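You operate a simulated robot arm through the tools that you are given. There is no shell and no other tool. Be economical: measure what you need, move in short steps, check, and stop when the job is done.

The job below is to be done with a simulated robot arm. You get a single attempt, and the scene is never put back.

## Task
Put one of the jam jars from the folding table on the green-banded board.

It is judged by the outcome, as a careful person would: the job done as asked, and still so three seconds after it is handed in. It fails if anything else is knocked over, pushed out of place, dropped, spilled or broken.

## Robot
A 5-joint arm with a two-finger parallel gripper, fixed in place. Base frame: the origin is at the foot of the arm, x ahead of it, y to its left, z up; the work surface is at about z = 0. Units: mm, rad, N and s.
With the tool pointing down near the work surface it reaches from about 260 to 680 mm from the base axis. Its first joint turns from -1.152 to 1.152 rad. The tool tilts only in the upright plane through the base axis and itself; it spins freely about its own axis. Payload 2.9 kg.
The tool frame sits at the grasp point between the pads (the TCP): z along the fingers, y along the line on which they close. The tips reach 30 mm beyond it. Largest opening 110 mm; finger width 20, thickness 10; the body of the gripper, 48 by 112 mm, starts 55 mm behind the TCP.
Orientation is that of the tool frame in the base frame, as [roll, pitch, yaw] about the fixed x, y, z axes, in that order (R = Rz(yaw) Ry(pitch) Rx(roll)). With the fingers straight down and closing along the base's y, the tool's x points along the base's -x, its y along +y and its z along -z.

## Interface
- The arm moves only by the tool step_arm. Its argument "rows" is one flat list of numbers, 5 for each row, row after row: the closure in counts, from 0 (fully open) to 255 (shut), then the shift along the base's x, y, z in units of 100 mm (1.0 is 100 mm), then the turn about the base's z in units of 90 degrees (1.0 is 90 degrees). In form: [gripper, x, y, z, twist, gripper, x, y, z, twist, ...]. A call has 1 to 10 rows; each row is the pose to reach, as a shift and turn from the pose commanded when the call began. A call with a number of a shift or a turn outside -1 to 1 is refused whole. Rows are played at 5 a second. More than 50 mm and 0.15 rad between two rows, or a gripper value outside its range, and nothing of the call is played. Where a pose cannot be reached the arm comes as near as it can. A force on the tool above 40 N (or 10 N above the force at the start of the call, whichever is more), or a blocked arm, ends the call early, and 0.2 s more pass. The fingers move at their own pace (about 108 mm/s each) and stop on an object; they squeeze with about 28 N. The grip force told is the motor's: it shows also when the fingers shut on nothing. Time passes only in rows, and 0.2 s behind the last, so rows that repeat a pose let the fingers close. The reply holds the time, the measured pose of the TCP, the force on the tool along the base axes, the opening and the grip force, in the units named above and with some noise, and new pictures: "views" is both (left out), scene, wrist or none.
- Cameras (640 x 400 px; columns grow to the right, rows downward): "scene" is fixed at [3.9, -424, 622.2]; the picture's right is [0.94, -0.34, 0.00], its down [-0.16, -0.44, -0.88] and it looks along [0.30, 0.83, -0.47] (base axes); focal length 336 px, centre (320, 200). "wrist" rides on the gripper at [72, 17, -103] in the tool frame; the picture's right is [-0.23, 0.97, 0.00], its down [-0.76, -0.18, -0.62] and it looks along [-0.61, -0.14, 0.78] (tool axes); focal length 222 px, centre (320, 200). There is no depth. A picture from a camera that has moved, and an enlarged one, comes with that camera's place and axes in the base frame and with its lens. The place of the scene camera against the robot may be out by one fixed shift of up to 18 mm in any direction.
- enlarge(camera, box): a new picture of the part [left, top, right, bottom] of that camera's present view, enlarged. No time passes.
- close_job(): hands the job in; it is judged then, once.

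Work in short steps. Places have to be worked out from the pictures, the camera data and where the tool is seen: move nearer, look again, correct. Check each grasp and each placing, and mend what went wrong. You have 90 turns and 170 pictures in all, those below and enlarged ones among them. Open the gripper and draw the arm clear of the work before you hand the job in, unless the task says otherwise; then end with one line.

The tools are called after "Call:" as a command line: name --argument value ..., lists and objects as JSON in quotes. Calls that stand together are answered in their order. step_arm: Moves the arm, as the interface text tells. Its arguments: {"type":"object","properties":{"rows":{"type":"array","items":{"type":"number"}},"views":{"type":"string","enum":["both","scene","wrist","none"]}},"required":["rows"]} The other tools are called the same way: enlarge (camera, box) takes an enlarged picture of a part of a camera's view; close_job () hands the job in.

At the start:

```text
clock: 0.0
tool_pos: [391.7, 318.5, 311.7]
orientation: [3.142, 0.001, -3.141]
wrist_force: [-0.8, -0.1, 0.6]
width: 110.2
finger_force: 0.1
```

scene: 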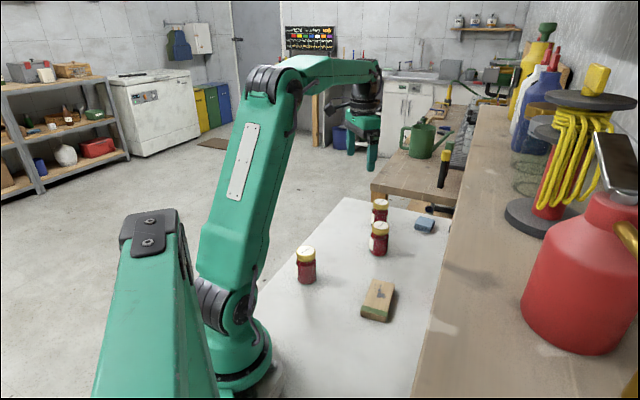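
wrist: 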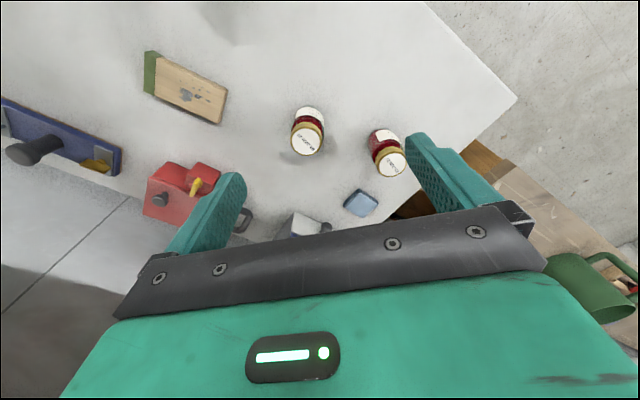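

The pictures show three jars and a board with a green band. I'll enlarge both views to see them better.

Call:
enlarge --camera "scene" --box '[260, 180, 480, 330]'

Call:
enlarge --camera "wrist" --box '[120, 20, 440, 220]'

```text
2.67 times, centred on (370, 255) of scene
camera zoom: at [3.9, -424.0, 622.2], right [0.94, -0.34, 0.0], down [-0.16, -0.44, -0.88], along [0.3, 0.83, -0.47], focal length 895 px, centre (187, 53)
```

zoom: 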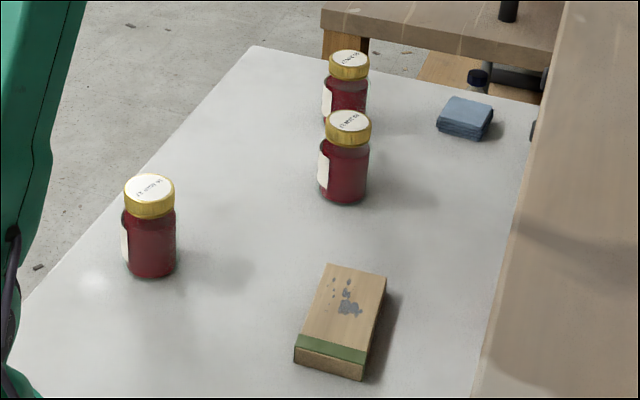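

```text
2.00 times, centred on (280, 120) of wrist
camera zoom: at [318.5, 336.7, 415.9], right [0.23, 0.97, 0.0], down [0.76, -0.18, 0.62], along [0.61, -0.14, -0.78], focal length 444 px, centre (400, 360)
```

zoom: 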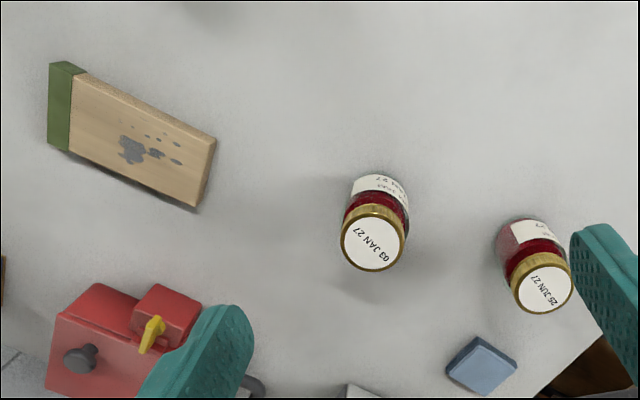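

Both cameras put the middle jar near (452, 288), about 92 mm tall, with the board centre near (350, 110). I'll move above the middle jar at a safe height and look again.

Call:
step_arm --rows '[0, 0.15, -0.08, -0.28, 0, 0, 0.3, -0.15, -0.56, 0, 0, 0.45, -0.23, -0.84, 0, 0, 0.59, -0.31, -1.0, 0, 0, 0.59, -0.31, -1.0, 0]'

```text
clock: 1.2
tool_pos: [452.8, 288.6, 214.1]
orientation: [3.14, 0.0, 3.141]
wrist_force: [0.0, -0.2, -0.1]
width: 110.1
finger_force: 0.1
camera wrist: at [378.8, 306.6, 317.8], right [0.23, 0.97, 0.0], down [0.76, -0.18, 0.62], along [0.61, -0.14, -0.78], focal length 222 px, centre (320, 200)
```

scene: 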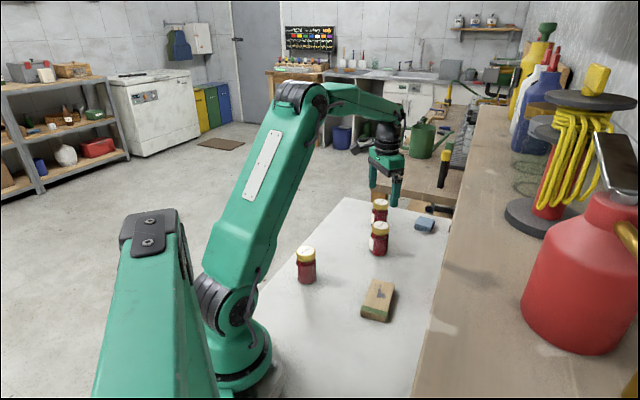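
wrist: 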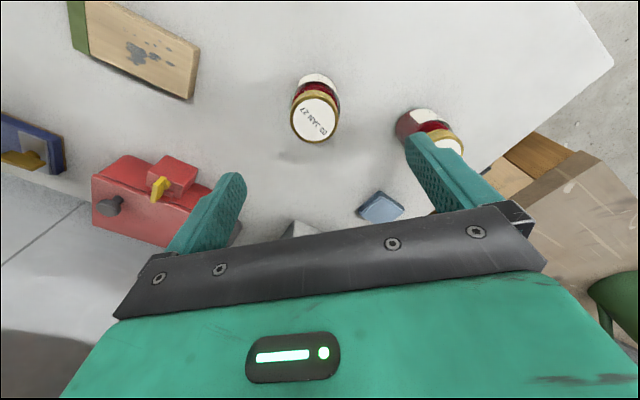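

The lid centre comes out at about (450, 285), so the fingers will straddle it with roughly 30 mm to spare each side. I'm descending.

Call:
step_arm --rows '[0, -0.02, -0.03, -0.3, 0, 0, -0.02, -0.03, -0.6, 0, 0, -0.02, -0.03, -0.9, 0, 0, -0.02, -0.03, -0.9, 0]'

Call:
enlarge --camera "scene" --box '[320, 160, 480, 260]'

```text
clock: 2.2
tool_pos: [448.7, 286.4, 123.2]
orientation: [-3.141, 0.001, 3.141]
wrist_force: [-0.2, -0.3, -0.1]
width: 109.8
finger_force: 0.1
camera wrist: at [375.8, 303.8, 226.8], right [0.23, 0.97, 0.0], down [0.76, -0.18, 0.62], along [0.61, -0.14, -0.78], focal length 222 px, centre (320, 200)
```

scene: 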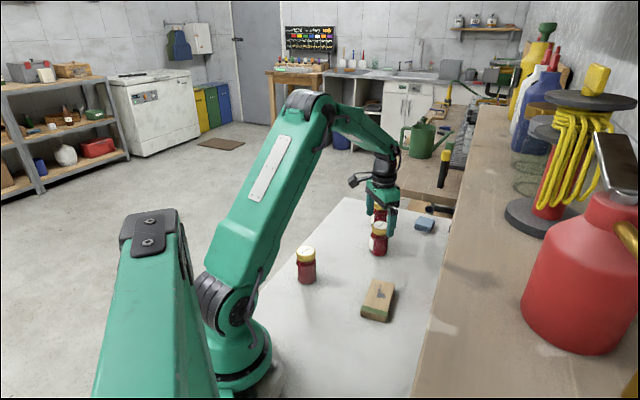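
wrist: 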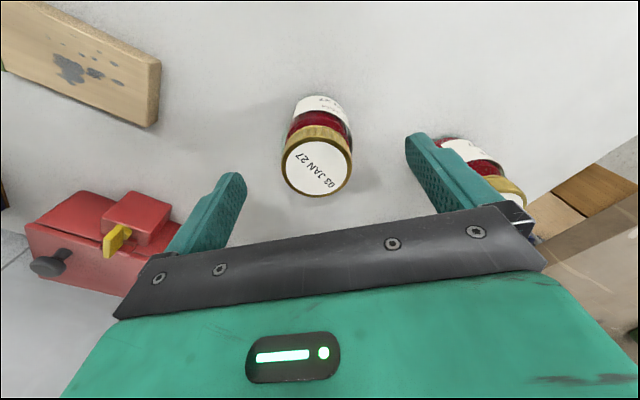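

```text
4.00 times, centred on (400, 210) of scene
camera zoom: at [3.9, -424.0, 622.2], right [0.94, -0.34, 0.0], down [-0.16, -0.44, -0.88], along [0.3, 0.83, -0.47], focal length 1342 px, centre (0, 160)
```

zoom: 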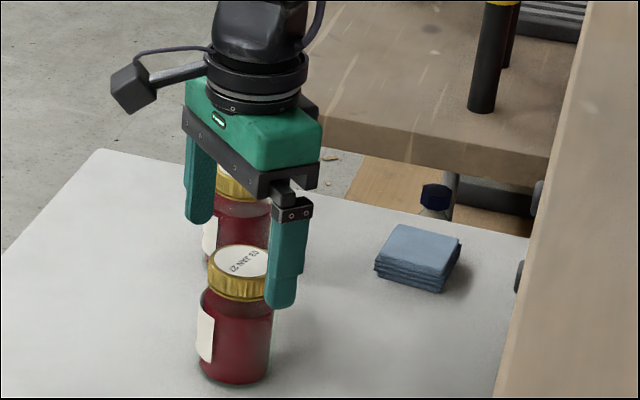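

The lid centre is near (453, 284) and well between the fingers. I'll go down to a TCP height of about 53 mm.

Call:
step_arm --rows '[0, 0.03, -0.02, -0.25, 0, 0, 0.03, -0.02, -0.5, 0, 0, 0.03, -0.02, -0.7, 0, 0, 0.03, -0.02, -0.7, 0]'

```text
clock: 3.2
tool_pos: [451.8, 284.6, 50.8]
orientation: [3.141, 0.0, -3.141]
wrist_force: [-0.6, -0.2, -0.8]
width: 110.1
finger_force: 0.1
camera wrist: at [378.9, 302.7, 154.8], right [0.23, 0.97, 0.0], down [0.76, -0.18, 0.62], along [0.61, -0.14, -0.78], focal length 222 px, centre (320, 200)
```

scene: 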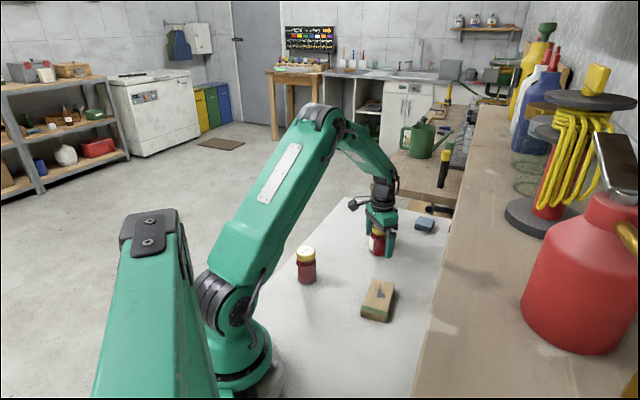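
wrist: 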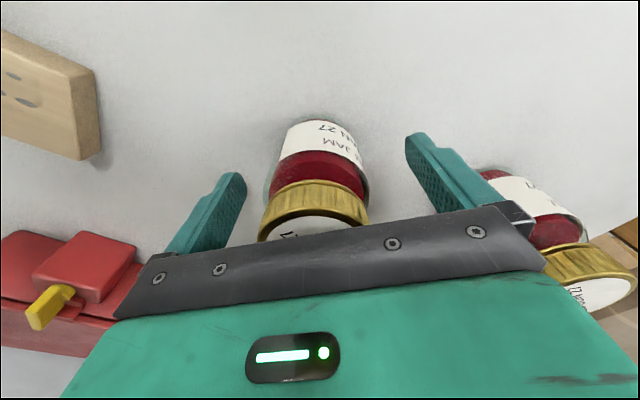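

The fingers straddle the jar, so I'm closing on it.

Call:
step_arm --rows '[255, 0, 0, 0, 0, 255, 0, 0, 0, 0, 255, 0, 0, 0, 0, 255, 0, 0, 0, 0]'

```text
clock: 4.2
tool_pos: [451.3, 284.2, 51.5]
orientation: [-3.141, 0.001, 3.141]
wrist_force: [0.2, 0.6, -0.9]
width: 57.3
finger_force: 27.9
camera wrist: at [378.9, 302.8, 155.1], right [0.23, 0.97, 0.0], down [0.76, -0.18, 0.62], along [0.61, -0.14, -0.78], focal length 222 px, centre (320, 200)
```

scene: 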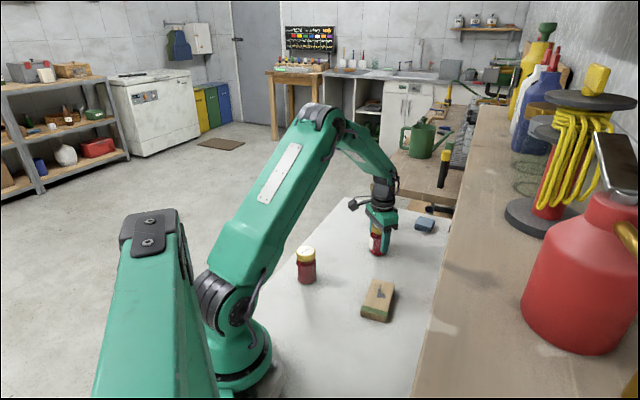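
wrist: 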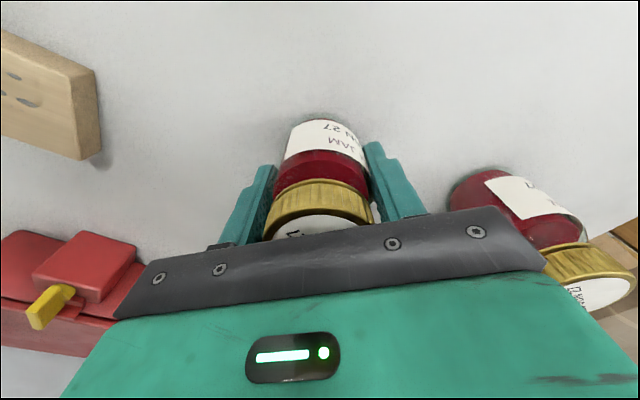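

The jar is gripped at 57 mm width. I'm lifting it straight up.

Call:
step_arm --rows '[255, 0, 0, 0.2, 0, 255, 0, 0, 0.5, 0, 255, 0, 0, 0.8, 0, 255, 0, 0, 1.0, 0, 255, 0, 0, 1.0, 0]'

Call:
enlarge --camera "scene" --box '[340, 265, 420, 335]'

Call:
enlarge --camera "scene" --box '[320, 160, 480, 260]'

```text
clock: 5.4
tool_pos: [453.3, 283.8, 152.2]
orientation: [3.142, 0.0, -3.141]
wrist_force: [-0.1, -0.1, -4.1]
width: 57.2
finger_force: 27.9
camera wrist: at [379.5, 301.7, 255.8], right [0.23, 0.97, 0.0], down [0.76, -0.18, 0.62], along [0.61, -0.14, -0.78], focal length 222 px, centre (320, 200)
```

scene: 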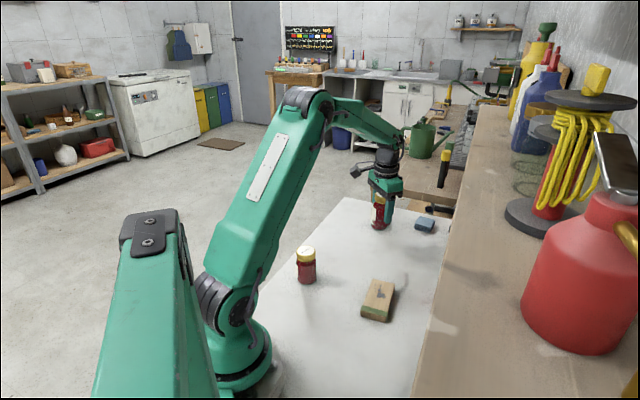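
wrist: 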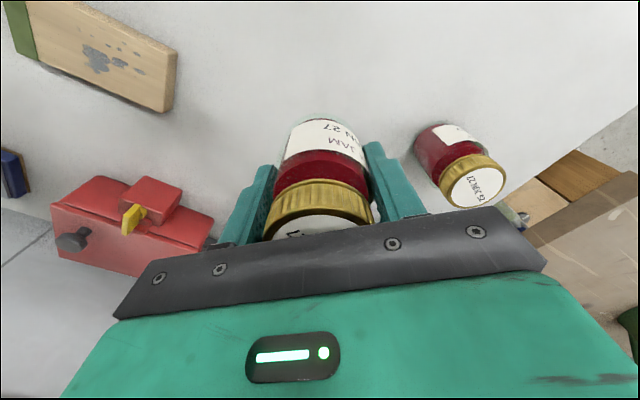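

```text
5.71 times, centred on (380, 300) of scene
camera zoom: at [3.9, -423.9, 622.2], right [0.94, -0.34, 0.0], down [-0.16, -0.44, -0.88], along [0.3, 0.83, -0.47], focal length 1918 px, centre (-23, -371)
```

zoom: 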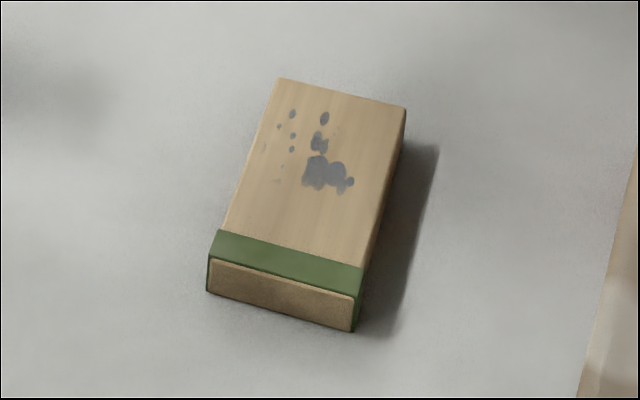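

```text
4.00 times, centred on (400, 210) of scene
camera zoom: at [3.9, -423.9, 622.2], right [0.94, -0.34, 0.0], down [-0.16, -0.44, -0.88], along [0.3, 0.83, -0.47], focal length 1342 px, centre (0, 160)
```

zoom: 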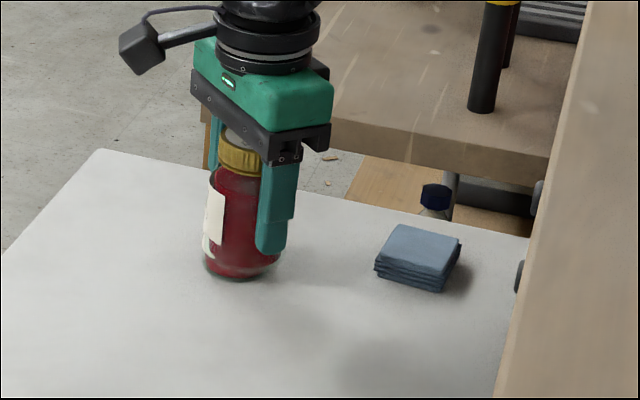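

The jar is lifted cleanly. The board is roughly 60×117×20 mm, centred near (353, 112) and turned about 48°. I'll move partway toward it to measure it with the wrist camera.

Call:
step_arm --rows '[255, -0.2, -0.25, 0.05, 0, 255, -0.4, -0.5, 0.1, 0, 255, -0.5, -0.8, 0.1, 0, 255, -0.5, -0.8, 0.1, 0]' --views "wrist"

Call:
enlarge --camera "wrist" --box '[80, 0, 320, 150]'

```text
clock: 6.4
tool_pos: [401.9, 203.7, 162.5]
orientation: [3.141, 0.0, -3.141]
wrist_force: [-0.4, -0.1, -3.4]
width: 57.2
finger_force: 28.7
camera wrist: at [329.3, 221.9, 266.2], right [0.23, 0.97, 0.0], down [0.76, -0.18, 0.62], along [0.61, -0.14, -0.78], focal length 222 px, centre (320, 200)
```

wrist: 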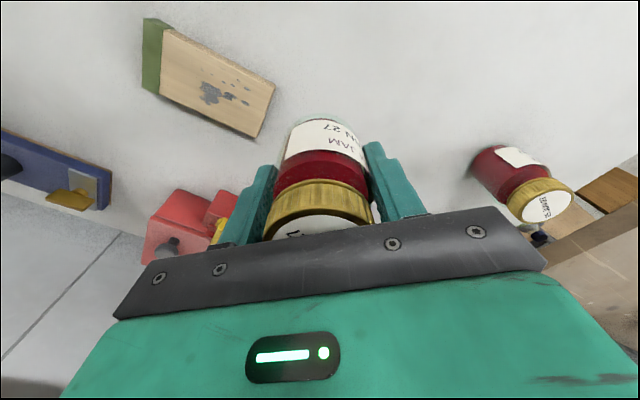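

```text
2.67 times, centred on (200, 75) of wrist
camera zoom: at [329.3, 221.9, 266.2], right [0.23, 0.97, 0.0], down [0.76, -0.18, 0.62], along [0.61, -0.14, -0.78], focal length 592 px, centre (640, 533)
```

zoom: 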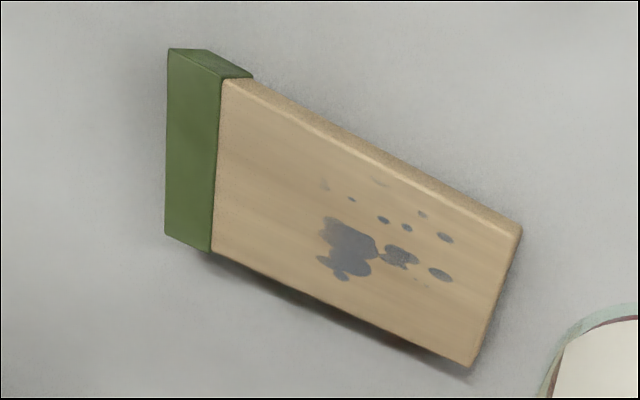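

The wrist view puts the board centre at about (354, 102) and its size at 60×120 mm. I'll carry the jar over that point at the same height.

Call:
step_arm --rows '[255, -0.12, -0.25, 0, 0, 255, -0.24, -0.5, 0, 0, 255, -0.36, -0.76, 0, 0, 255, -0.48, -1.0, 0, 0, 255, -0.48, -1.0, 0, 0]'

Call:
enlarge --camera "scene" --box '[320, 220, 448, 330]'

```text
clock: 7.6
tool_pos: [352.9, 103.8, 162.2]
orientation: [-3.141, -0.001, 3.14]
wrist_force: [0.0, -1.0, -3.4]
width: 57.1
finger_force: 28.1
camera wrist: at [280.2, 120.1, 265.9], right [0.23, 0.97, 0.0], down [0.76, -0.18, 0.62], along [0.61, -0.14, -0.78], focal length 222 px, centre (320, 200)
```

scene: 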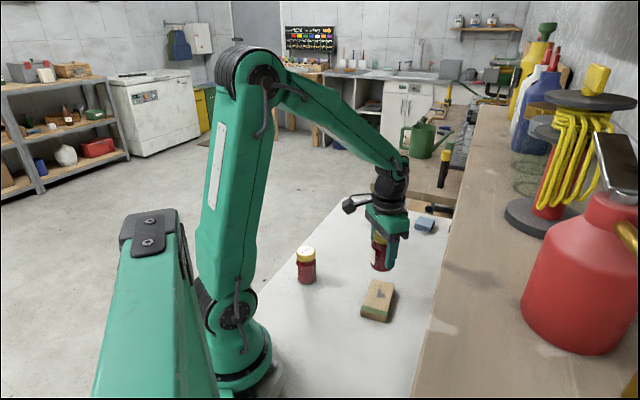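
wrist: 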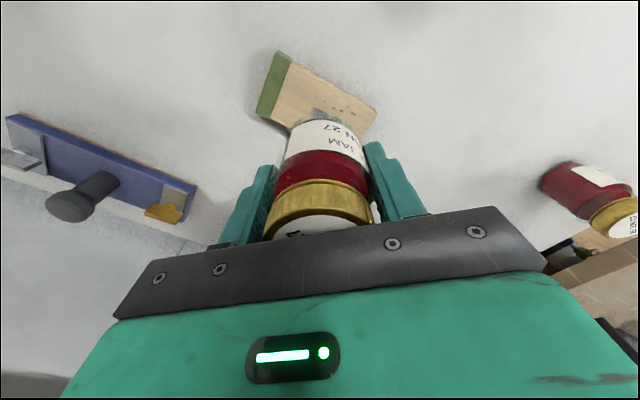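

```text
3.64 times, centred on (384, 275) of scene
camera zoom: at [3.9, -424.0, 622.2], right [0.94, -0.34, 0.0], down [-0.16, -0.44, -0.88], along [0.3, 0.83, -0.47], focal length 1220 px, centre (87, -73)
```

zoom: 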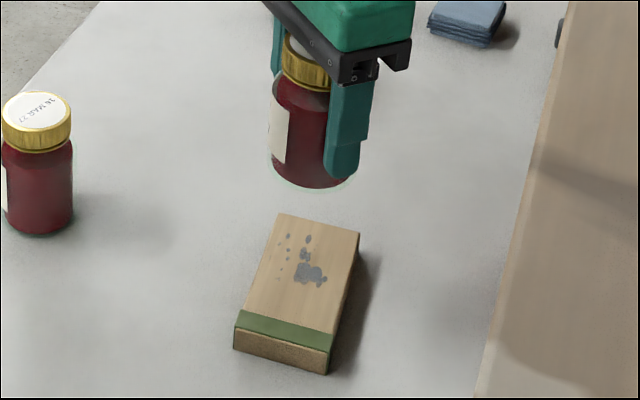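

Re-measuring from here confirms the board centre at (354, 101), and the scene view agrees once its fixed shift of about 11 mm in y is taken off. I'm lowering to just above the board.

Call:
step_arm --rows '[255, 0.01, -0.02, -0.3, 0, 255, 0.01, -0.02, -0.6, 0, 255, 0.01, -0.02, -0.8, 0, 255, 0.01, -0.02, -0.84, 0, 255, 0.01, -0.02, -0.84, 0]'

Call:
enlarge --camera "scene" --box '[340, 240, 436, 330]'

```text
clock: 8.8
tool_pos: [353.4, 100.6, 77.9]
orientation: [-3.14, 0.001, 3.141]
wrist_force: [-0.5, 0.0, -3.6]
width: 57.2
finger_force: 28.3
camera wrist: at [280.4, 118.9, 180.8], right [0.23, 0.97, 0.0], down [0.76, -0.18, 0.62], along [0.61, -0.14, -0.78], focal length 222 px, centre (320, 200)
```

scene: 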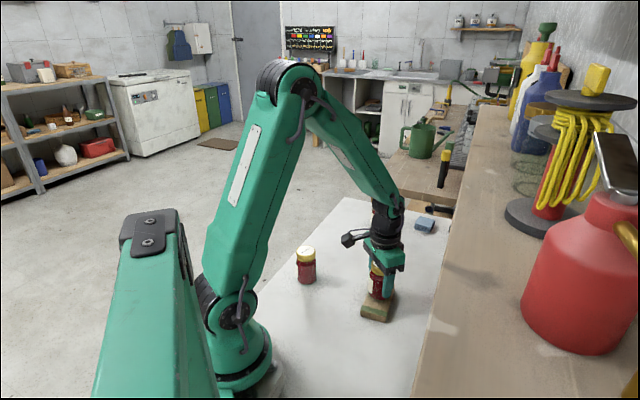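
wrist: 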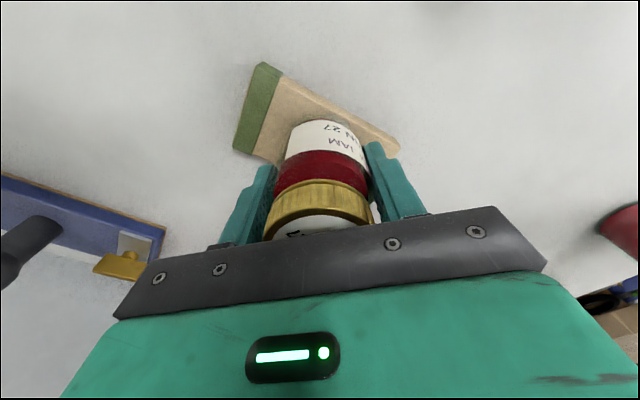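

```text
4.44 times, centred on (388, 285) of scene
camera zoom: at [3.9, -423.9, 622.2], right [0.94, -0.34, 0.0], down [-0.16, -0.44, -0.88], along [0.3, 0.83, -0.47], focal length 1492 px, centre (18, -178)
```

zoom: 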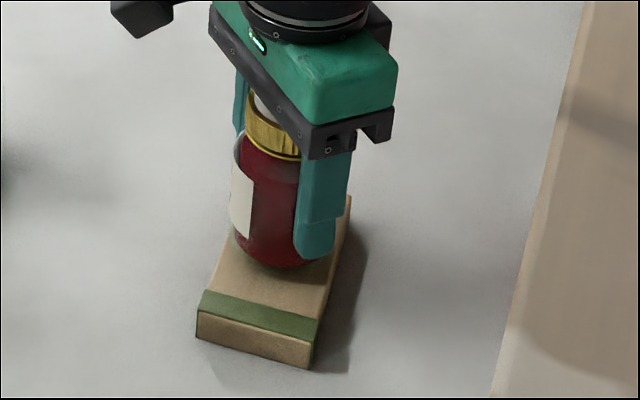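

The jar hangs a few mm over the middle of the board. I'll lower in small steps and watch the force.

Call:
step_arm --rows '[255, 0, 0, -0.01, 0, 255, 0, 0, -0.02, 0, 255, 0, 0, -0.03, 0, 255, 0, 0, -0.04, 0, 255, 0, 0, -0.04, 0]' --views "none"

Call:
enlarge --camera "scene" --box '[340, 240, 436, 330]'

```text
clock: 10.0
tool_pos: [353.5, 100.7, 74.3]
orientation: [3.141, 0.0, -3.141]
wrist_force: [0.0, -0.1, -3.7]
width: 56.9
finger_force: 28.1
```

```text
4.44 times, centred on (388, 285) of scene
camera zoom: at [3.9, -423.9, 622.2], right [0.94, -0.34, 0.0], down [-0.16, -0.44, -0.88], along [0.3, 0.83, -0.47], focal length 1492 px, centre (18, -178)
```

zoom: 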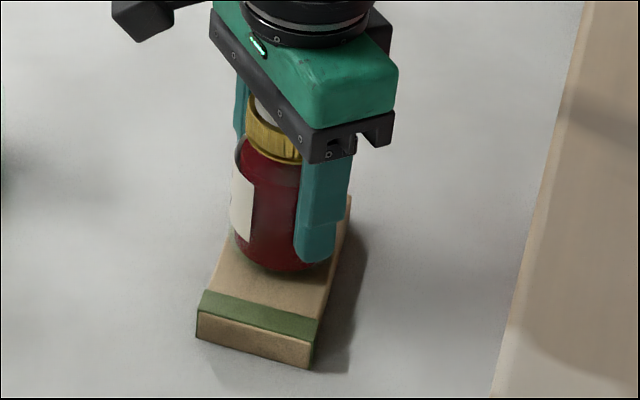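

There's no contact yet; the force still reads the jar's weight alone. I'm continuing down.

Call:
step_arm --rows '[255, 0, 0, -0.01, 0, 255, 0, 0, -0.02, 0, 255, 0, 0, -0.02, 0]' --views "none"

```text
clock: 10.8
tool_pos: [354.4, 101.4, 73.0]
orientation: [-3.141, 0.0, 3.141]
wrist_force: [-0.2, -0.9, -3.8]
width: 57.1
finger_force: 28.2
```

Still no contact at z ≈ 72.5, so I'll go another 2 mm.

Call:
step_arm --rows '[255, 0, 0, -0.01, 0, 255, 0, 0, -0.02, 0, 255, 0, 0, -0.02, 0]' --views "none"

```text
clock: 11.6
tool_pos: [353.8, 101.2, 70.5]
orientation: [-3.141, 0.002, 3.141]
wrist_force: [-5.1, -1.7, 17.3]
width: 57.3
finger_force: 27.5
```

That's contact: the upward force is about 20 N. I'll ease up 0.8 mm and then open.

Call:
step_arm --rows '[255, 0, 0, 0.008, 0, 255, 0, 0, 0.008, 0]' --views "none"

Call:
step_arm --rows '[120, 0, 0, 0, 0, 80, 0, 0, 0, 0, 0, 0, 0, 0, 0, 0, 0, 0, 0, 0, 0, 0, 0, 0, 0]'

```text
clock: 12.2
tool_pos: [354.9, 100.8, 70.6]
orientation: [-3.141, 0.003, 3.141]
wrist_force: [1.8, -0.7, 2.9]
width: 57.1
finger_force: 28.1
```

```text
clock: 13.4
tool_pos: [355.2, 100.8, 71.3]
orientation: [-3.141, -0.001, -3.141]
wrist_force: [-0.2, -0.9, -0.3]
width: 110.1
finger_force: 0.1
camera wrist: at [281.1, 118.9, 174.8], right [0.23, 0.97, 0.0], down [0.76, -0.18, 0.62], along [0.61, -0.14, -0.78], focal length 222 px, centre (320, 200)
```

scene: 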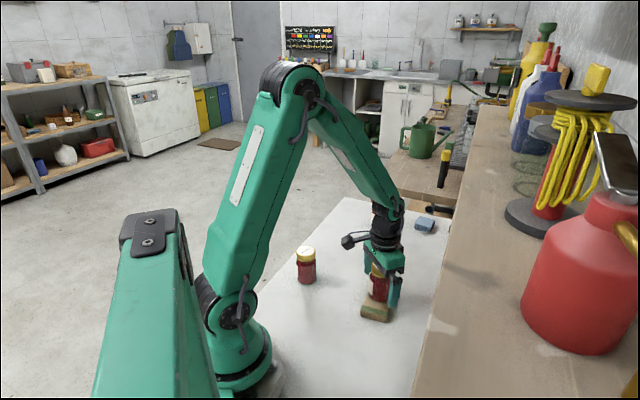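
wrist: 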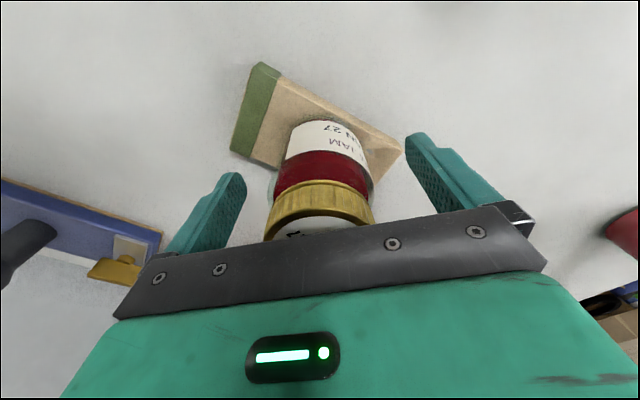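

The jar is released and standing on the board. I'm raising the gripper straight up.

Call:
step_arm --rows '[0, 0, 0, 0.2, 0, 0, 0, 0, 0.45, 0, 0, 0, 0, 0.7, 0, 0, 0, 0, 1.0, 0, 0, 0, 0, 1.0, 0]' --views "none"

Call:
step_arm --rows '[0, 0.1, 0.2, 0.3, 0, 0, 0.2, 0.4, 0.6, 0, 0, 0.3, 0.6, 0.8, 0, 0, 0.4, 0.8, 1.0, 0, 0, 0.4, 0.8, 1.0, 0]'

Call:
enlarge --camera "scene" --box '[280, 180, 460, 330]'

```text
clock: 14.6
tool_pos: [353.5, 102.2, 172.4]
orientation: [-3.141, -0.001, -3.141]
wrist_force: [0.5, 0.1, -0.1]
width: 110.0
finger_force: 0.2
```

```text
clock: 15.8
tool_pos: [393.5, 180.1, 273.4]
orientation: [-3.141, 0.001, 3.141]
wrist_force: [0.0, -0.2, 0.4]
width: 109.9
finger_force: 0.0
camera wrist: at [321.5, 197.2, 376.4], right [0.23, 0.97, 0.0], down [0.76, -0.18, 0.62], along [0.61, -0.14, -0.78], focal length 222 px, centre (320, 200)
```

scene: 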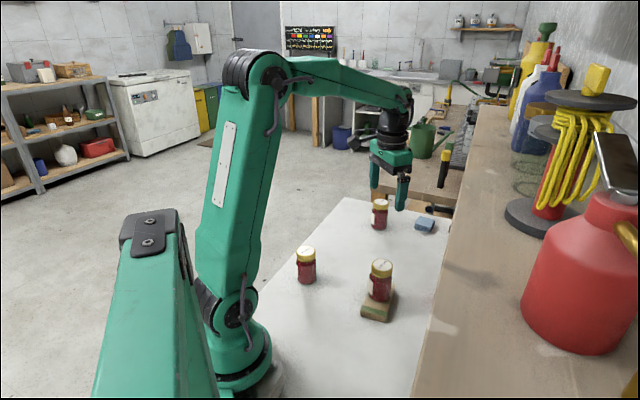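
wrist: 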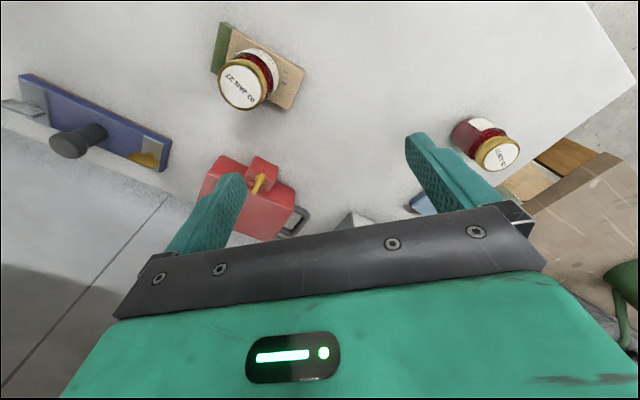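

```text
2.67 times, centred on (370, 255) of scene
camera zoom: at [3.9, -423.9, 622.2], right [0.94, -0.34, 0.0], down [-0.16, -0.44, -0.88], along [0.3, 0.83, -0.47], focal length 895 px, centre (187, 53)
```

zoom: 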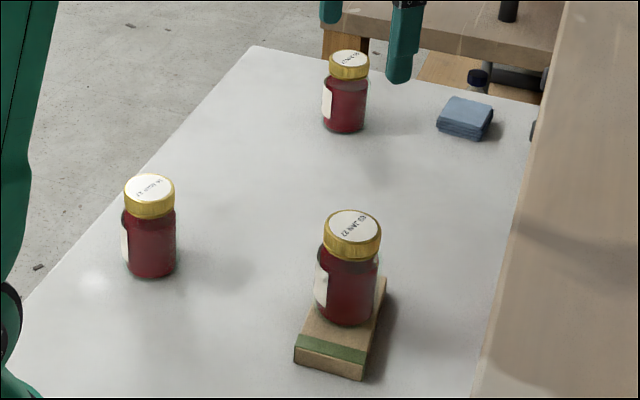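

The jar stands upright in the middle of the board, nothing else has moved, and the arm is clear. I'm handing the job in.

Call:
close_job

```text
The job is handed in.
```

One jam jar is standing upright on the green-banded board; nothing else on the table was moved, and the gripper is open and clear.
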